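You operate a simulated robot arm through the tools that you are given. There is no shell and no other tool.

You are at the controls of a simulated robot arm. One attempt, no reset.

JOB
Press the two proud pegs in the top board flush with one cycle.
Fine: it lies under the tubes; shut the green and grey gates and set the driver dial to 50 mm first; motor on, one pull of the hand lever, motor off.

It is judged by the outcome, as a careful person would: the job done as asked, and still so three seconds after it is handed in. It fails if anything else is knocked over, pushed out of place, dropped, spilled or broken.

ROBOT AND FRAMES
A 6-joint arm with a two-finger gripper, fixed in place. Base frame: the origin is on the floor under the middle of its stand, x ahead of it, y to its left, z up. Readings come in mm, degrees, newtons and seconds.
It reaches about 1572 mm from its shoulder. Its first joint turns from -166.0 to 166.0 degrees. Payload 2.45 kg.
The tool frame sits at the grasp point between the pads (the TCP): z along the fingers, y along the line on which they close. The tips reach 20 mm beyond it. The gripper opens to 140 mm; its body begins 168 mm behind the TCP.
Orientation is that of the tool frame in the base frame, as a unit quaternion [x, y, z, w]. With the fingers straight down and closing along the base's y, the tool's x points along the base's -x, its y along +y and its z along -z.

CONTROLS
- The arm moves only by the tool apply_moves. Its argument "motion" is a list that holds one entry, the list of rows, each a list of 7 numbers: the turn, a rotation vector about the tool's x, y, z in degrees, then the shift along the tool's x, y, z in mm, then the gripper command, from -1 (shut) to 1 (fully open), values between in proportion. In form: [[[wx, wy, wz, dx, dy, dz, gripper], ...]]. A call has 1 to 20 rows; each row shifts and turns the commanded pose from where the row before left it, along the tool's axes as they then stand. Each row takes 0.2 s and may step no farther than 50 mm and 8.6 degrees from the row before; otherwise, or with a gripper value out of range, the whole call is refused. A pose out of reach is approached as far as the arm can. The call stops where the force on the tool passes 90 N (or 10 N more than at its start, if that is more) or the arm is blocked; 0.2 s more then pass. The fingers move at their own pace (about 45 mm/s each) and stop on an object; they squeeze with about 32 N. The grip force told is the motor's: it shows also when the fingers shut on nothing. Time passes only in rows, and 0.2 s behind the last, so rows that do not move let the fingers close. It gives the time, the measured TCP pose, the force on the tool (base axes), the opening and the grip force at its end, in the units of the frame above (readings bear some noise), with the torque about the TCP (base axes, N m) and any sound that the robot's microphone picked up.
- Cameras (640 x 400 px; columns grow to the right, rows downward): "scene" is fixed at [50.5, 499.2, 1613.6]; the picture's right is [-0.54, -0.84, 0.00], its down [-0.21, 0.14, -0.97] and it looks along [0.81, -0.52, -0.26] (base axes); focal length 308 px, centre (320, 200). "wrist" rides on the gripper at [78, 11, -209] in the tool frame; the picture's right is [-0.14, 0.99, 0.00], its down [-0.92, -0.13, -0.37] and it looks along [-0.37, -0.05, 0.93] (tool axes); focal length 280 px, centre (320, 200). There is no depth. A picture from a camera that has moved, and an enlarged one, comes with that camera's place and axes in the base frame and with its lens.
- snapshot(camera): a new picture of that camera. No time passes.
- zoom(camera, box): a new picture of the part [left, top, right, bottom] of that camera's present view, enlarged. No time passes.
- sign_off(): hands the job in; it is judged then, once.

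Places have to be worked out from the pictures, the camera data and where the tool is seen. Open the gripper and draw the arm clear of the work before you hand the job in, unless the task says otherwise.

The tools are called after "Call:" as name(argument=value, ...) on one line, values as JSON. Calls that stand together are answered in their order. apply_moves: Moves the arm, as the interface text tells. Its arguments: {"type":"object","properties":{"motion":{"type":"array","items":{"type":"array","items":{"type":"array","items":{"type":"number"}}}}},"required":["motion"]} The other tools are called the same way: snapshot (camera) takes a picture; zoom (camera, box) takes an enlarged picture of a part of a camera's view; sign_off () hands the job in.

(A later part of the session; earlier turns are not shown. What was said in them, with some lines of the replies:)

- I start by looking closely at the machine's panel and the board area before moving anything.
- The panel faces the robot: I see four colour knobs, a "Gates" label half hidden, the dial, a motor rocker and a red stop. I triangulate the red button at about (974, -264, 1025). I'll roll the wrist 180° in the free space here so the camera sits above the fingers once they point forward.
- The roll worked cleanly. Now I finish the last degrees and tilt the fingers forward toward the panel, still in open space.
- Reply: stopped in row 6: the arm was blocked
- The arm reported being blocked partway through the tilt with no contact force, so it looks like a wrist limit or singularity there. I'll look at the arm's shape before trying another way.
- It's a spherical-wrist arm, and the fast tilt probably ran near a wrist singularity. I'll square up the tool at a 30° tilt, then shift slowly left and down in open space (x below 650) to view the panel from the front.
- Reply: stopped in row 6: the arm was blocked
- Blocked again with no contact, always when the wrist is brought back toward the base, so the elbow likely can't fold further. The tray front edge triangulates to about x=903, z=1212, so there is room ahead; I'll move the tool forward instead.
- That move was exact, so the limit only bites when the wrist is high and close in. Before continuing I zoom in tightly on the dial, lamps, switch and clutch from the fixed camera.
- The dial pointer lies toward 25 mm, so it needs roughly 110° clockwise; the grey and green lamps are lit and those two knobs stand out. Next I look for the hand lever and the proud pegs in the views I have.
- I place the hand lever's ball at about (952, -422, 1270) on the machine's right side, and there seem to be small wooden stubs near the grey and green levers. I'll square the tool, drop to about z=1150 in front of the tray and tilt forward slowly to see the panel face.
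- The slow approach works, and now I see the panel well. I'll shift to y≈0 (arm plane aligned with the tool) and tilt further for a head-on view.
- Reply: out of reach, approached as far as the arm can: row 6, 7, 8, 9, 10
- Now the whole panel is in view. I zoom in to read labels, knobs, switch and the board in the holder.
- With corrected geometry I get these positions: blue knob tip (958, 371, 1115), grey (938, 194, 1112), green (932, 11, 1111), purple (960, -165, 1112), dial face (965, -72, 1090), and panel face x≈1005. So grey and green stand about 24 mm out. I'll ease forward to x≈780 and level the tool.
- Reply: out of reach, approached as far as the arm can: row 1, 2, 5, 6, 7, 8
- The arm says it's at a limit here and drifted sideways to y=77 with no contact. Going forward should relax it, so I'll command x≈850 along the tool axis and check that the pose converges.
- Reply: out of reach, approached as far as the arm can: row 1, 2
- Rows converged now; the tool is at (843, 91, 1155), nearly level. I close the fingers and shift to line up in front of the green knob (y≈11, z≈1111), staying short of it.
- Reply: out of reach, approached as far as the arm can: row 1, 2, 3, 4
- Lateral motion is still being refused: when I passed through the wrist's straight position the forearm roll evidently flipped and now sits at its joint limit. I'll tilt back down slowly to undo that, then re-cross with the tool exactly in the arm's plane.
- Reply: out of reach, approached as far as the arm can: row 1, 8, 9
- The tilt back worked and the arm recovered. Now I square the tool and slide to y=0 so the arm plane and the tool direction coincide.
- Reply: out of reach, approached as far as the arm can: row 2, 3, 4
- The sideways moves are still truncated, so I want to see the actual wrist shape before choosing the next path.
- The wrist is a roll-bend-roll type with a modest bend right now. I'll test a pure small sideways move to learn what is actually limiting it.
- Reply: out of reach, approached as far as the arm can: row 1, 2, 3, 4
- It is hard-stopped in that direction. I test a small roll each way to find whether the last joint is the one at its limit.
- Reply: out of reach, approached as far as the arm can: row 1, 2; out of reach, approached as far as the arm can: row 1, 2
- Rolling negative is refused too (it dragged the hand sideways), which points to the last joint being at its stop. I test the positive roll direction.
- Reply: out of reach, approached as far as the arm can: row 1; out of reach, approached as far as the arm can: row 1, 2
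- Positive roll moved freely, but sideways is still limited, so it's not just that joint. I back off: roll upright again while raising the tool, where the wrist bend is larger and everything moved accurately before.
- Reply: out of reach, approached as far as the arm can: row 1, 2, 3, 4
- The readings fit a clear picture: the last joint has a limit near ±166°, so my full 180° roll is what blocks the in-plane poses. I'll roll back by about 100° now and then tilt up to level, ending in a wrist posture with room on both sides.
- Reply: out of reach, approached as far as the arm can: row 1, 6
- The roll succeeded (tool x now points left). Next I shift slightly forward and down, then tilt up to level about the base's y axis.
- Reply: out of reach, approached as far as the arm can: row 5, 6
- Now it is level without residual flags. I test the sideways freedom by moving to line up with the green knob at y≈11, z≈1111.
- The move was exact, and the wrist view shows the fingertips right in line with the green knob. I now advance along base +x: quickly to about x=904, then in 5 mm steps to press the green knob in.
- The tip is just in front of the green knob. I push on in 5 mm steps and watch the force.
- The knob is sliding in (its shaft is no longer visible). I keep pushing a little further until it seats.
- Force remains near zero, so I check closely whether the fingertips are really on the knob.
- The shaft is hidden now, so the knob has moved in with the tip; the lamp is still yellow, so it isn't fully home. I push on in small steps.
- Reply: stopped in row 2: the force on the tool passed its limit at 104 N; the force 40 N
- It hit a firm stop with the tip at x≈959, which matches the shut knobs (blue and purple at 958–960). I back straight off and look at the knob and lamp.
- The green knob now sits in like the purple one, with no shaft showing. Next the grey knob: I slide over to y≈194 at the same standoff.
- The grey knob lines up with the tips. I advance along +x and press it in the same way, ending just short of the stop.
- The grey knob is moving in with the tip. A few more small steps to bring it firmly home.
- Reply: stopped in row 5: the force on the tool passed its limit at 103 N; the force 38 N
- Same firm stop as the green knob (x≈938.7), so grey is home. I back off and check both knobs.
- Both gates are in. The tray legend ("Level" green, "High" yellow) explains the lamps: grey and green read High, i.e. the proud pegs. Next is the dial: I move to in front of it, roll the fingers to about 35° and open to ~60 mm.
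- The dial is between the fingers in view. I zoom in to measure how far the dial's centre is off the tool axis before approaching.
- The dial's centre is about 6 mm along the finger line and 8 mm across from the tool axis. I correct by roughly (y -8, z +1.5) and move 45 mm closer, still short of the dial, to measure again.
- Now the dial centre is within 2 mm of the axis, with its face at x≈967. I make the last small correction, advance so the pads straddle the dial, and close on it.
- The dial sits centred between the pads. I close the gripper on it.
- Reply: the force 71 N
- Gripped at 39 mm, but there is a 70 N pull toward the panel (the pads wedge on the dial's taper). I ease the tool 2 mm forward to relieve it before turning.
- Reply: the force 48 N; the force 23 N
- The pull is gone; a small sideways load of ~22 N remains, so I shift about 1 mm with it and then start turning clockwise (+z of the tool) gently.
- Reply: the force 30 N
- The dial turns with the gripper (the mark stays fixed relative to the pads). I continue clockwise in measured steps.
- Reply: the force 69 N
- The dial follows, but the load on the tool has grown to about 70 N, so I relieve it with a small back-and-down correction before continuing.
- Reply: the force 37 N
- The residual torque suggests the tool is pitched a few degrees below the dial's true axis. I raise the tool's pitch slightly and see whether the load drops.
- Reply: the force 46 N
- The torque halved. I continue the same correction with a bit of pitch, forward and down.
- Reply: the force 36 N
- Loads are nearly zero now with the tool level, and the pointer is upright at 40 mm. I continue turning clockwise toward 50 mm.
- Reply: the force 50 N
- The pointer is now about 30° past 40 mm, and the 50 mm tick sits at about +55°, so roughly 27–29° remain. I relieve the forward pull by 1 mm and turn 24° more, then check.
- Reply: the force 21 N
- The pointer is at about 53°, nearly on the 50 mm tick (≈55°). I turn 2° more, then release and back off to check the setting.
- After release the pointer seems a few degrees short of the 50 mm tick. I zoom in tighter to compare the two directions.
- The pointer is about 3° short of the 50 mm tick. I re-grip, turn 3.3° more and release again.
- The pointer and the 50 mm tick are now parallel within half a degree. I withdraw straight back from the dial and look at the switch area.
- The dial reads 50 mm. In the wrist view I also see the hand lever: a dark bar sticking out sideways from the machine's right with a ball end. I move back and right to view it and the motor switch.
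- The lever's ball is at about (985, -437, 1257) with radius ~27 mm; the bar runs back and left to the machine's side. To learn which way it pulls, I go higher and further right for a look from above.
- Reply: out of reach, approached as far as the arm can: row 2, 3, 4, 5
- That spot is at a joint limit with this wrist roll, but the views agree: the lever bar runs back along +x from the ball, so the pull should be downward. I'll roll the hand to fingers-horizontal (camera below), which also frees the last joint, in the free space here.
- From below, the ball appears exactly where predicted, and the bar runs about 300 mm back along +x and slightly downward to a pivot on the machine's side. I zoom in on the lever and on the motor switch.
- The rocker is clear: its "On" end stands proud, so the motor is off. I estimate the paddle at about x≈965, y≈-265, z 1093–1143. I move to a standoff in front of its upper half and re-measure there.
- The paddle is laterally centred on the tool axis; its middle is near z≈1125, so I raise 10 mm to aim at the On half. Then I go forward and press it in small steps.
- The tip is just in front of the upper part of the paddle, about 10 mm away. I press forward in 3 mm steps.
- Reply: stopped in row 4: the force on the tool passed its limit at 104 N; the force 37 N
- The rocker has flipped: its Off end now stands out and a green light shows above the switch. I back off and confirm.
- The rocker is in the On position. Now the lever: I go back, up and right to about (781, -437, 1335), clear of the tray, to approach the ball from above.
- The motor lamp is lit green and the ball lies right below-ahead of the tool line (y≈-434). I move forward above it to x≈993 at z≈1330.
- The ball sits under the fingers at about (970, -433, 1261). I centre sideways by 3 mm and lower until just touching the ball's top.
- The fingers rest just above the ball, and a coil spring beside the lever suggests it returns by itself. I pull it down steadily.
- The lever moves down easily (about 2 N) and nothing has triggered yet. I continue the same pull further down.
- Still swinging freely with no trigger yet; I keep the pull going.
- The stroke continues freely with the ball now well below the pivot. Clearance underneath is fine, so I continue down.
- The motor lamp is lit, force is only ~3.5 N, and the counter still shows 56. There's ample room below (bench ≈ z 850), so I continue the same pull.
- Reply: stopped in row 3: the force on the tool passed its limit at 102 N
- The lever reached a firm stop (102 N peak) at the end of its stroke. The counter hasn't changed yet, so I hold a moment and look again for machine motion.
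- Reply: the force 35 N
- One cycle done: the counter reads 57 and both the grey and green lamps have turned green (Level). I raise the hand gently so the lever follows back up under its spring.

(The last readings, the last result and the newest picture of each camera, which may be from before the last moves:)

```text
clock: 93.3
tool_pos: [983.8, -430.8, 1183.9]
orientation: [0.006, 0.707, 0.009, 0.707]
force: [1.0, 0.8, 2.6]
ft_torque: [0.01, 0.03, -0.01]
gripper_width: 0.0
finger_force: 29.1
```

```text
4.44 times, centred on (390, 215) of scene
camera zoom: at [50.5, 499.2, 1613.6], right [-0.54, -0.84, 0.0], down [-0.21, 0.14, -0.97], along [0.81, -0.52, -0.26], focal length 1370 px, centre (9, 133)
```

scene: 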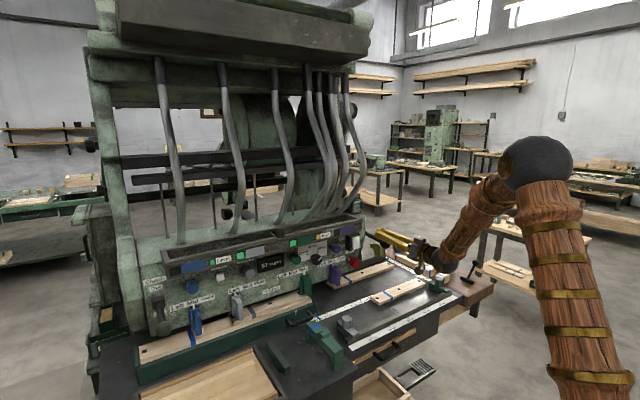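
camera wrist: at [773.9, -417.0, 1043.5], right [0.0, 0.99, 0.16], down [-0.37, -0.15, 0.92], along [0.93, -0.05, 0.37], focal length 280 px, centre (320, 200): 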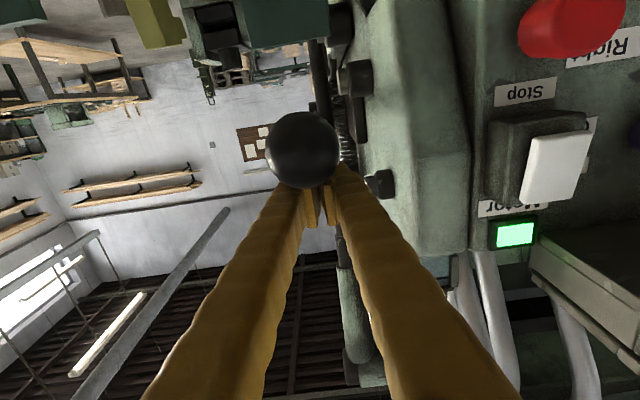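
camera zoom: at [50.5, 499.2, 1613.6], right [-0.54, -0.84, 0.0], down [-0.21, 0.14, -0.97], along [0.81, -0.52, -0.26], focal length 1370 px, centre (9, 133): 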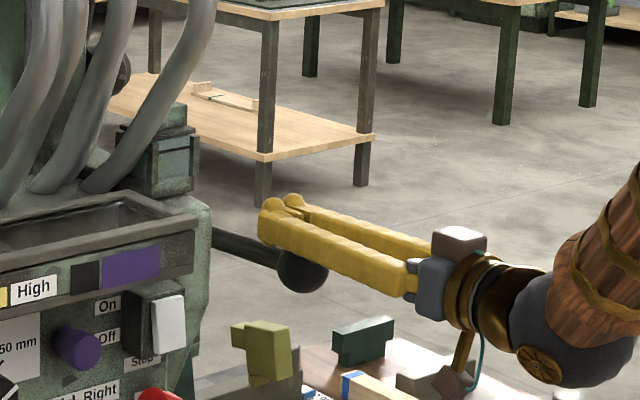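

The lever follows the fingers up, as hoped. I continue raising until it is back at rest and the fingers leave it.

Call:
apply_moves(motion=[[[0, 0, 0, -8, 0, 0, -1], [0, 0, 0, -8, 0, 0, -1], [0, 0, 0, -8, 0, 0, -1], [0, 0, 0, -8, 0, 0, -1], [0, 0, 0, -8, 0, 0, -1], [0, 0, 0, -8, 0, 0, -1], [0, 0, 0, -8, 0, 0, -1], [0, 0, 0, -8, 0, 0, -1], [0, 0, 0, -8, 0, 0, -1], [0, 0, 0, -8, 0, 0, -1], [0, 0, 0, -8, 0, 0, -1], [0, 0, 0, -8, 0, 0, -1], [0, 0, 0, -8, 0, 0, -1], [0, 0, 0, -8, 0, 0, -1], [0, 0, 0, -8, 0, 0, -1], [0, 0, 0, -8, 0, 0, -1], [0, 0, 0, -8, 0, 0, -1], [0, 0, 0, -8, 0, 0, -1], [0, 0, 0, 0, 0, 0, -1]]])

Call:
zoom(camera="scene", box=[340, 150, 440, 240])

Call:
zoom(camera="scene", box=[190, 220, 350, 320])

```text
clock: 97.3
tool_pos: [982.5, -434.4, 1325.4]
orientation: [0.005, 0.708, 0.009, 0.706]
force: [0.1, 0.1, -0.4]
ft_torque: [0.0, 0.01, 0.01]
gripper_width: 0.0
finger_force: 29.7
```

```text
4.44 times, centred on (390, 195) of scene
camera zoom: at [50.5, 499.2, 1613.6], right [-0.54, -0.84, 0.0], down [-0.21, 0.14, -0.97], along [0.81, -0.52, -0.26], focal length 1370 px, centre (9, 222)
```

zoom: 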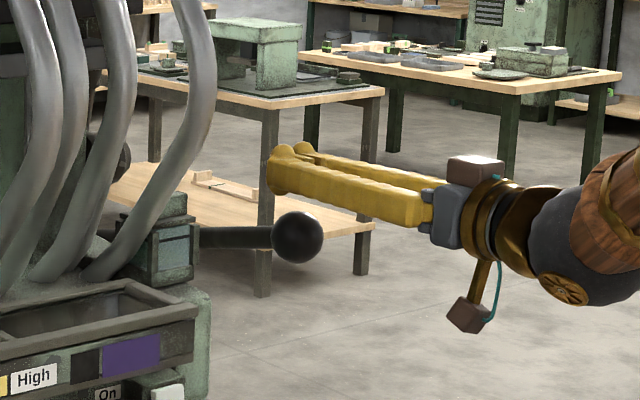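

```text
4.00 times, centred on (270, 270) of scene
camera zoom: at [50.5, 499.2, 1613.6], right [-0.54, -0.84, 0.0], down [-0.21, 0.14, -0.97], along [0.81, -0.52, -0.26], focal length 1233 px, centre (520, -80)
```

zoom: 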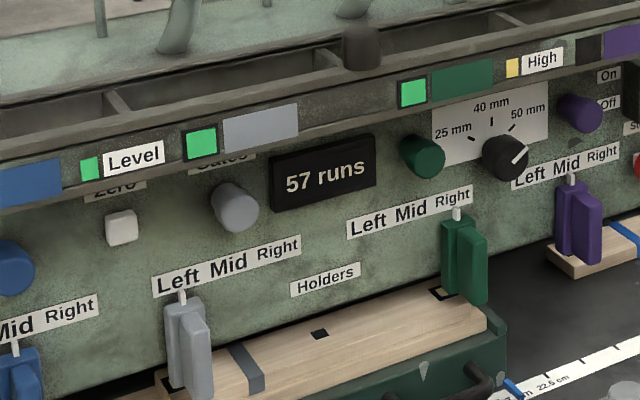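

The lever is back at its rest position and the counter stays at 57. Now the motor off: I retreat from the lever and move to a standoff in front of the lower (Off) half of the rocker.

Call:
apply_moves(motion=[[[0, 0, 0, 0, 0, -40, -1], [0, 0, 0, 0, 0, -40, -1], [0, 0, 0, 0, 0, -40, -1], [0, 0, 0, 0, 0, -40, -1], [0, 0, 0, 0, 0, -40, -1], [0, 0, 0, 32.1, 23.2, 9.9, -1], [0, 0, 0, 32.1, 23.2, 9.9, -1], [0, 0, 0, 32.1, 23.2, 9.9, -1], [0, 0, 0, 32.1, 23.2, 9.9, -1], [0, 0, 0, 32.1, 23.2, 9.9, -1], [0, 0, 0, 32.1, 23.2, 9.9, -1], [0, 0, 0, 32.1, 23.2, 9.9, -1], [0, 0, 0, 0, 0, 0, -1]]])

Call:
snapshot(camera="wrist")

Call:
zoom(camera="wrist", box=[240, 80, 400, 220])

```text
clock: 100.1
tool_pos: [853.5, -265.6, 1106.6]
orientation: [0.007, 0.708, 0.008, 0.706]
force: [-0.2, 0.1, 0.4]
ft_torque: [0.01, 0.03, -0.02]
gripper_width: 0.3
finger_force: 28.9
```

```text
taken
camera wrist: at [644.1, -252.9, 1030.0], right [0.0, 0.99, 0.16], down [-0.37, -0.15, 0.92], along [0.93, -0.05, 0.36], focal length 280 px, centre (320, 200)
```

wrist: 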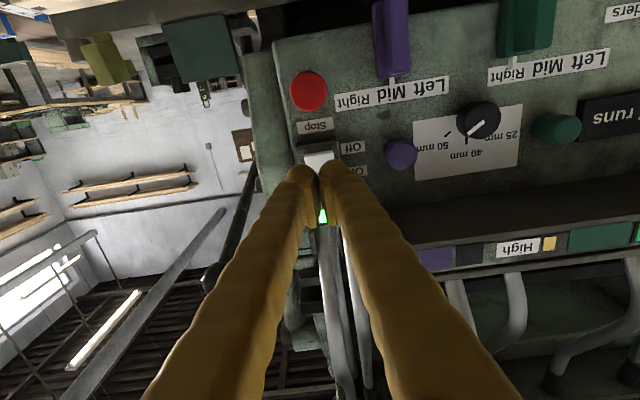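

```text
2.86 times, centred on (320, 150) of wrist
camera zoom: at [644.1, -252.9, 1030.0], right [0.0, 0.99, 0.16], down [-0.37, -0.15, 0.92], along [0.93, -0.05, 0.36], focal length 801 px, centre (320, 343)
```

zoom: 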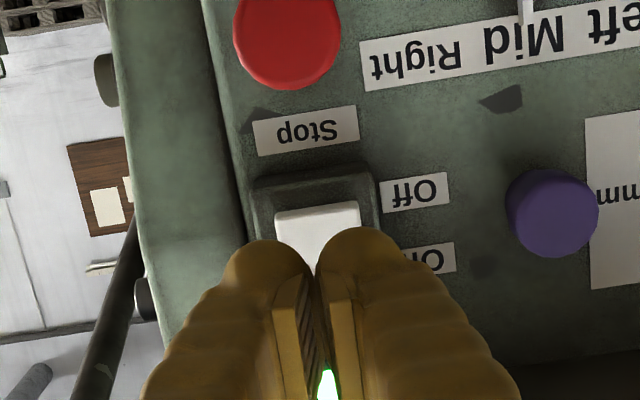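

The tool axis meets the paddle about 8 mm inside its protruding Off end. I move forward and press it in small steps.

Call:
apply_moves(motion=[[[0, 0, 0, 0, 0, 35, -1], [0, 0, 0, 0, 0, 33, -1], [0, 0, 0, 0, 0, 4, -1], [0, 0, 0, 0, 0, 4, -1], [0, 0, 0, 0, 0, 3, -1], [0, 0, 0, 0, 0, 3, -1], [0, 0, 0, 0, 0, 3, -1], [0, 0, 0, 0, 0, 3, -1], [0, 0, 0, 0, 0, 0, -1]]])

Call:
zoom(camera="wrist", box=[240, 80, 400, 220])

```text
clock: 102.1
tool_pos: [939.5, -266.2, 1105.9]
orientation: [0.006, 0.708, 0.009, 0.706]
force: [-6.2, 0.1, -3.1]
ft_torque: [0.01, -0.01, -0.03]
gripper_width: 5.9
finger_force: 29.2
```

```text
2.86 times, centred on (320, 150) of wrist
camera zoom: at [729.8, -254.7, 1028.3], right [0.0, 0.99, 0.16], down [-0.37, -0.15, 0.92], along [0.93, -0.05, 0.36], focal length 801 px, centre (320, 343)
```

zoom: 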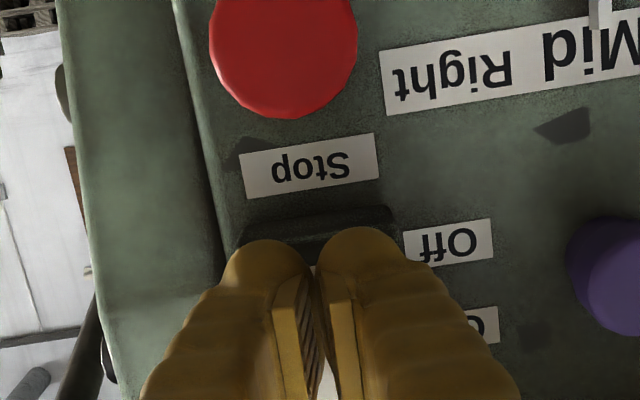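

The paddle has begun to flip; I push a couple more millimetres to be sure it seats, then back off.

Call:
apply_moves(motion=[[[0, 0, 0, 0, 0, 2, -1], [0, 0, 0, 0, 0, 2, -1], [0, 0, 0, 0, 0, 0, -1]]])

Call:
apply_moves(motion=[[[0, 0, 0, 0, 0, -10, -1], [0, 0, 0, 0, 0, -30, -1], [0, 0, 0, 0, 0, -40, -1], [0, 0, 0, 0, 0, -40, -1], [0, 0, 0, 0, 0, 0, -1]]])

Call:
snapshot(camera="wrist")

Call:
zoom(camera="scene", box=[310, 210, 410, 280])

```text
clock: 102.7
tool_pos: [939.9, -267.4, 1106.0]
orientation: [0.006, 0.708, 0.009, 0.706]
force: [-34.2, 5.3, 5.6]
ft_torque: [-0.06, -0.55, 0.11]
gripper_width: 5.8
finger_force: 29.5
stopped in row 2: the force on the tool passed its limit at 103 N (the readings are from after the stop); the commanded pose is now the measured one
```

```text
clock: 103.8
tool_pos: [820.5, -268.6, 1104.8]
orientation: [0.007, 0.708, 0.01, 0.706]
force: [-0.1, -0.1, 0.0]
ft_torque: [-0.02, 0.04, -0.01]
gripper_width: 0.1
finger_force: 29.5
```

```text
taken
camera wrist: at [610.8, -255.3, 1027.2], right [0.0, 0.99, 0.16], down [-0.37, -0.15, 0.92], along [0.93, -0.05, 0.36], focal length 280 px, centre (320, 200)
```

wrist: 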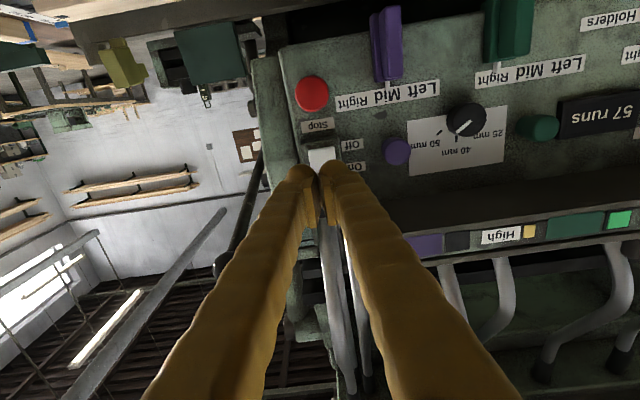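

```text
5.71 times, centred on (360, 245) of scene
camera zoom: at [50.5, 499.2, 1613.6], right [-0.54, -0.84, 0.0], down [-0.21, 0.14, -0.97], along [0.81, -0.52, -0.26], focal length 1762 px, centre (91, -57)
```

zoom: 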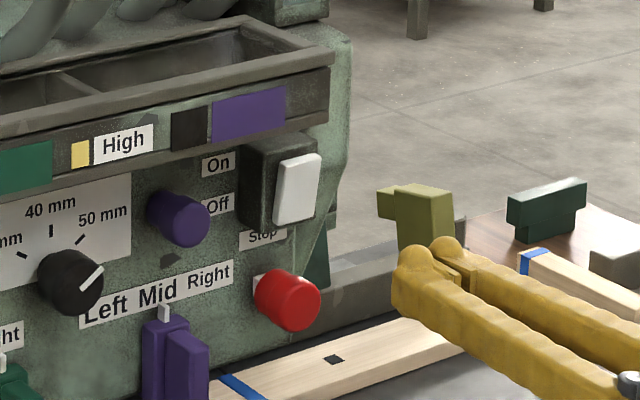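

The rocker looks as it did at the start (Off). I retreat further, open the gripper, and check the motor lamp and the final state.

Call:
apply_moves(motion=[[[0, 0, 0, 0, 0, -40, -1], [0, 0, 0, -10, 20, -40, -1], [0, 0, 0, -10, 30, -10, 0], [0, 0, 0, -10, 30, 0, 1], [0, 0, 0, 0, 0, 0, 1], [0, 0, 0, 0, 0, 0, 1], [0, 0, 0, 0, 0, 0, 1], [0, 0, 0, 0, 0, 0, 1]]])

Call:
snapshot(camera="wrist")

Call:
snapshot(camera="scene")

```text
clock: 105.7
tool_pos: [731.2, -188.9, 1136.3]
orientation: [0.006, 0.708, 0.009, 0.706]
force: [-1.1, 0.0, -0.2]
ft_torque: [0.0, 0.0, 0.02]
gripper_width: 122.4
finger_force: 0.0
```

```text
taken
camera wrist: at [522.5, -175.8, 1059.8], right [0.0, 0.99, 0.16], down [-0.37, -0.15, 0.92], along [0.93, -0.05, 0.36], focal length 280 px, centre (320, 200)
```

wrist: 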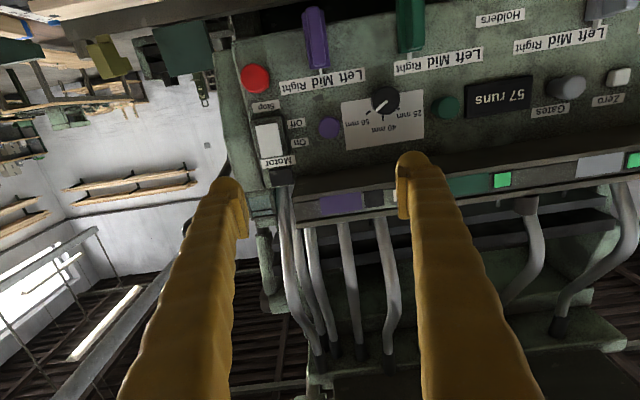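

```text
taken
```

scene: 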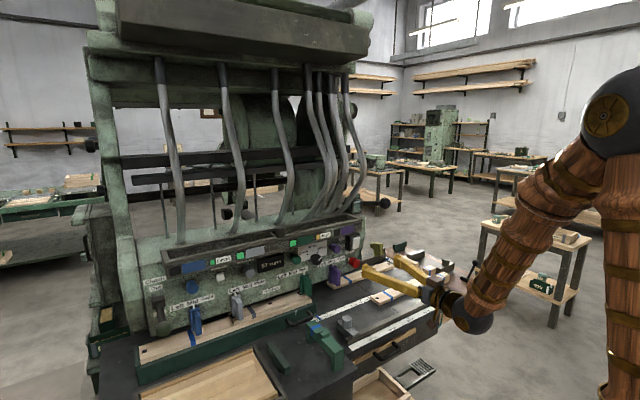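

Call:
zoom(camera="wrist", box=[230, 90, 350, 210])

Call:
zoom(camera="wrist", box=[420, 50, 640, 210])

Call:
zoom(camera="scene", box=[190, 230, 350, 330])

Call:
zoom(camera="scene", box=[340, 180, 500, 320])

```text
3.33 times, centred on (290, 150) of wrist
camera zoom: at [522.5, -175.8, 1059.8], right [0.0, 0.99, 0.16], down [-0.37, -0.15, 0.92], along [0.93, -0.05, 0.36], focal length 935 px, centre (420, 367)
```

zoom: 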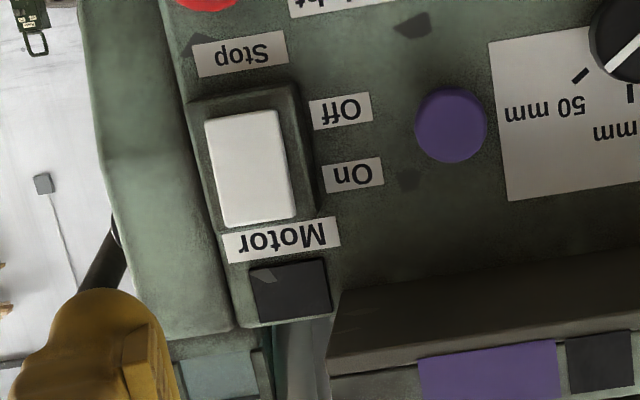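

```text
2.50 times, centred on (530, 130) of wrist
camera zoom: at [522.5, -175.8, 1059.8], right [0.0, 0.99, 0.16], down [-0.37, -0.15, 0.92], along [0.93, -0.05, 0.36], focal length 701 px, centre (-205, 375)
```

zoom: 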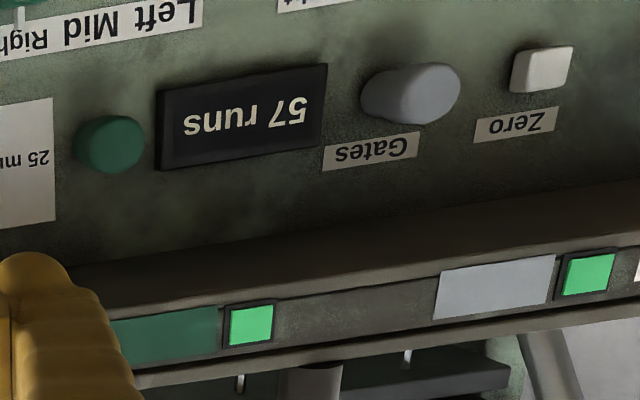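

```text
4.00 times, centred on (270, 280) of scene
camera zoom: at [50.5, 499.2, 1613.6], right [-0.54, -0.84, 0.0], down [-0.21, 0.14, -0.97], along [0.81, -0.52, -0.26], focal length 1233 px, centre (520, -120)
```

zoom: 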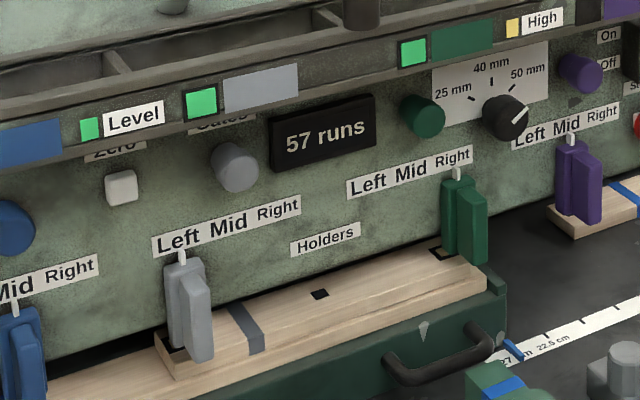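

```text
2.86 times, centred on (420, 250) of scene
camera zoom: at [50.5, 499.2, 1613.6], right [-0.54, -0.84, 0.0], down [-0.21, 0.14, -0.97], along [0.81, -0.52, -0.26], focal length 881 px, centre (34, 57)
```

zoom: 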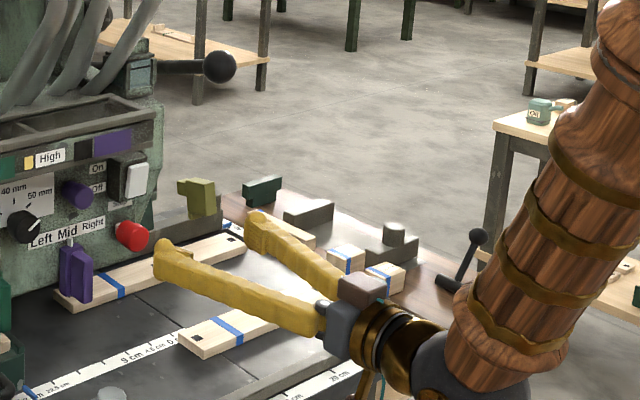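

Everything checks: motor lamp dark, rocker Off, counter 57, grey and green lamps at Level, dial at 50 mm, both gate knobs in, lever at rest. I draw the open gripper up and back from the work before handing in.

Call:
apply_moves(motion=[[[0, 0, 0, -25, 0, -8, 1], [0, 0, 0, -25, 0, -8, 1], [0, 0, 0, -25, 0, -8, 1], [0, 0, 0, -25, 0, -8, 1], [0, 0, 0, 0, 0, 0, 1], [0, 0, 0, 0, 0, 0, 1]]])

Call:
snapshot(camera="scene")

```text
clock: 107.0
tool_pos: [700.2, -189.0, 1235.8]
orientation: [0.006, 0.708, 0.008, 0.706]
force: [0.6, 0.4, 0.1]
ft_torque: [0.0, 0.0, 0.0]
gripper_width: 140.0
finger_force: 0.1
```

```text
taken
```

scene: 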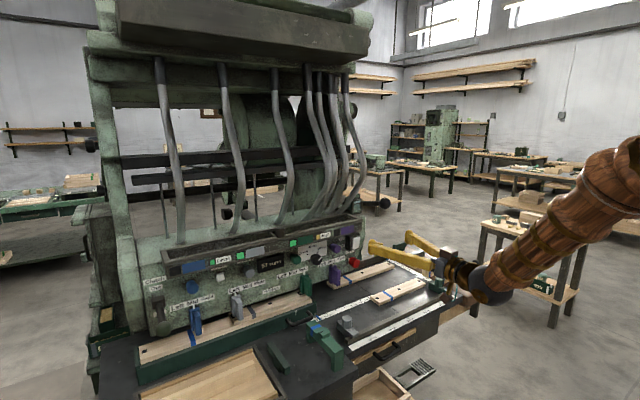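

The arm is clear with the gripper open, nothing around the bench was disturbed, and the machine is in its final state. I hand the job in.

Call:
sign_off()

```text
The job is handed in.
```

The two proud pegs were pressed in one cycle. The run counter went from 56 to 57, and the grey and green lamps changed from yellow (High) to green (Level). I went by the lamps; the pegs were mostly hidden behind the holder levers, so I did not see them flush directly.

- **Gates:** the green and grey knobs are pushed in to their stops, matching the blue and purple ones.
- **Driver dial:** turned from 25 mm to 50 mm, with the pointer within about half a degree of the tick.
- **Hand lever:** pulled once to its stop and let back up to rest.
- **Motor:** switched on before the pull and off after it; the rocker is at Off and its lamp is dark.

I saw nothing else moved or knocked over in the camera views. The gripper is open and the arm is drawn back from the machine.
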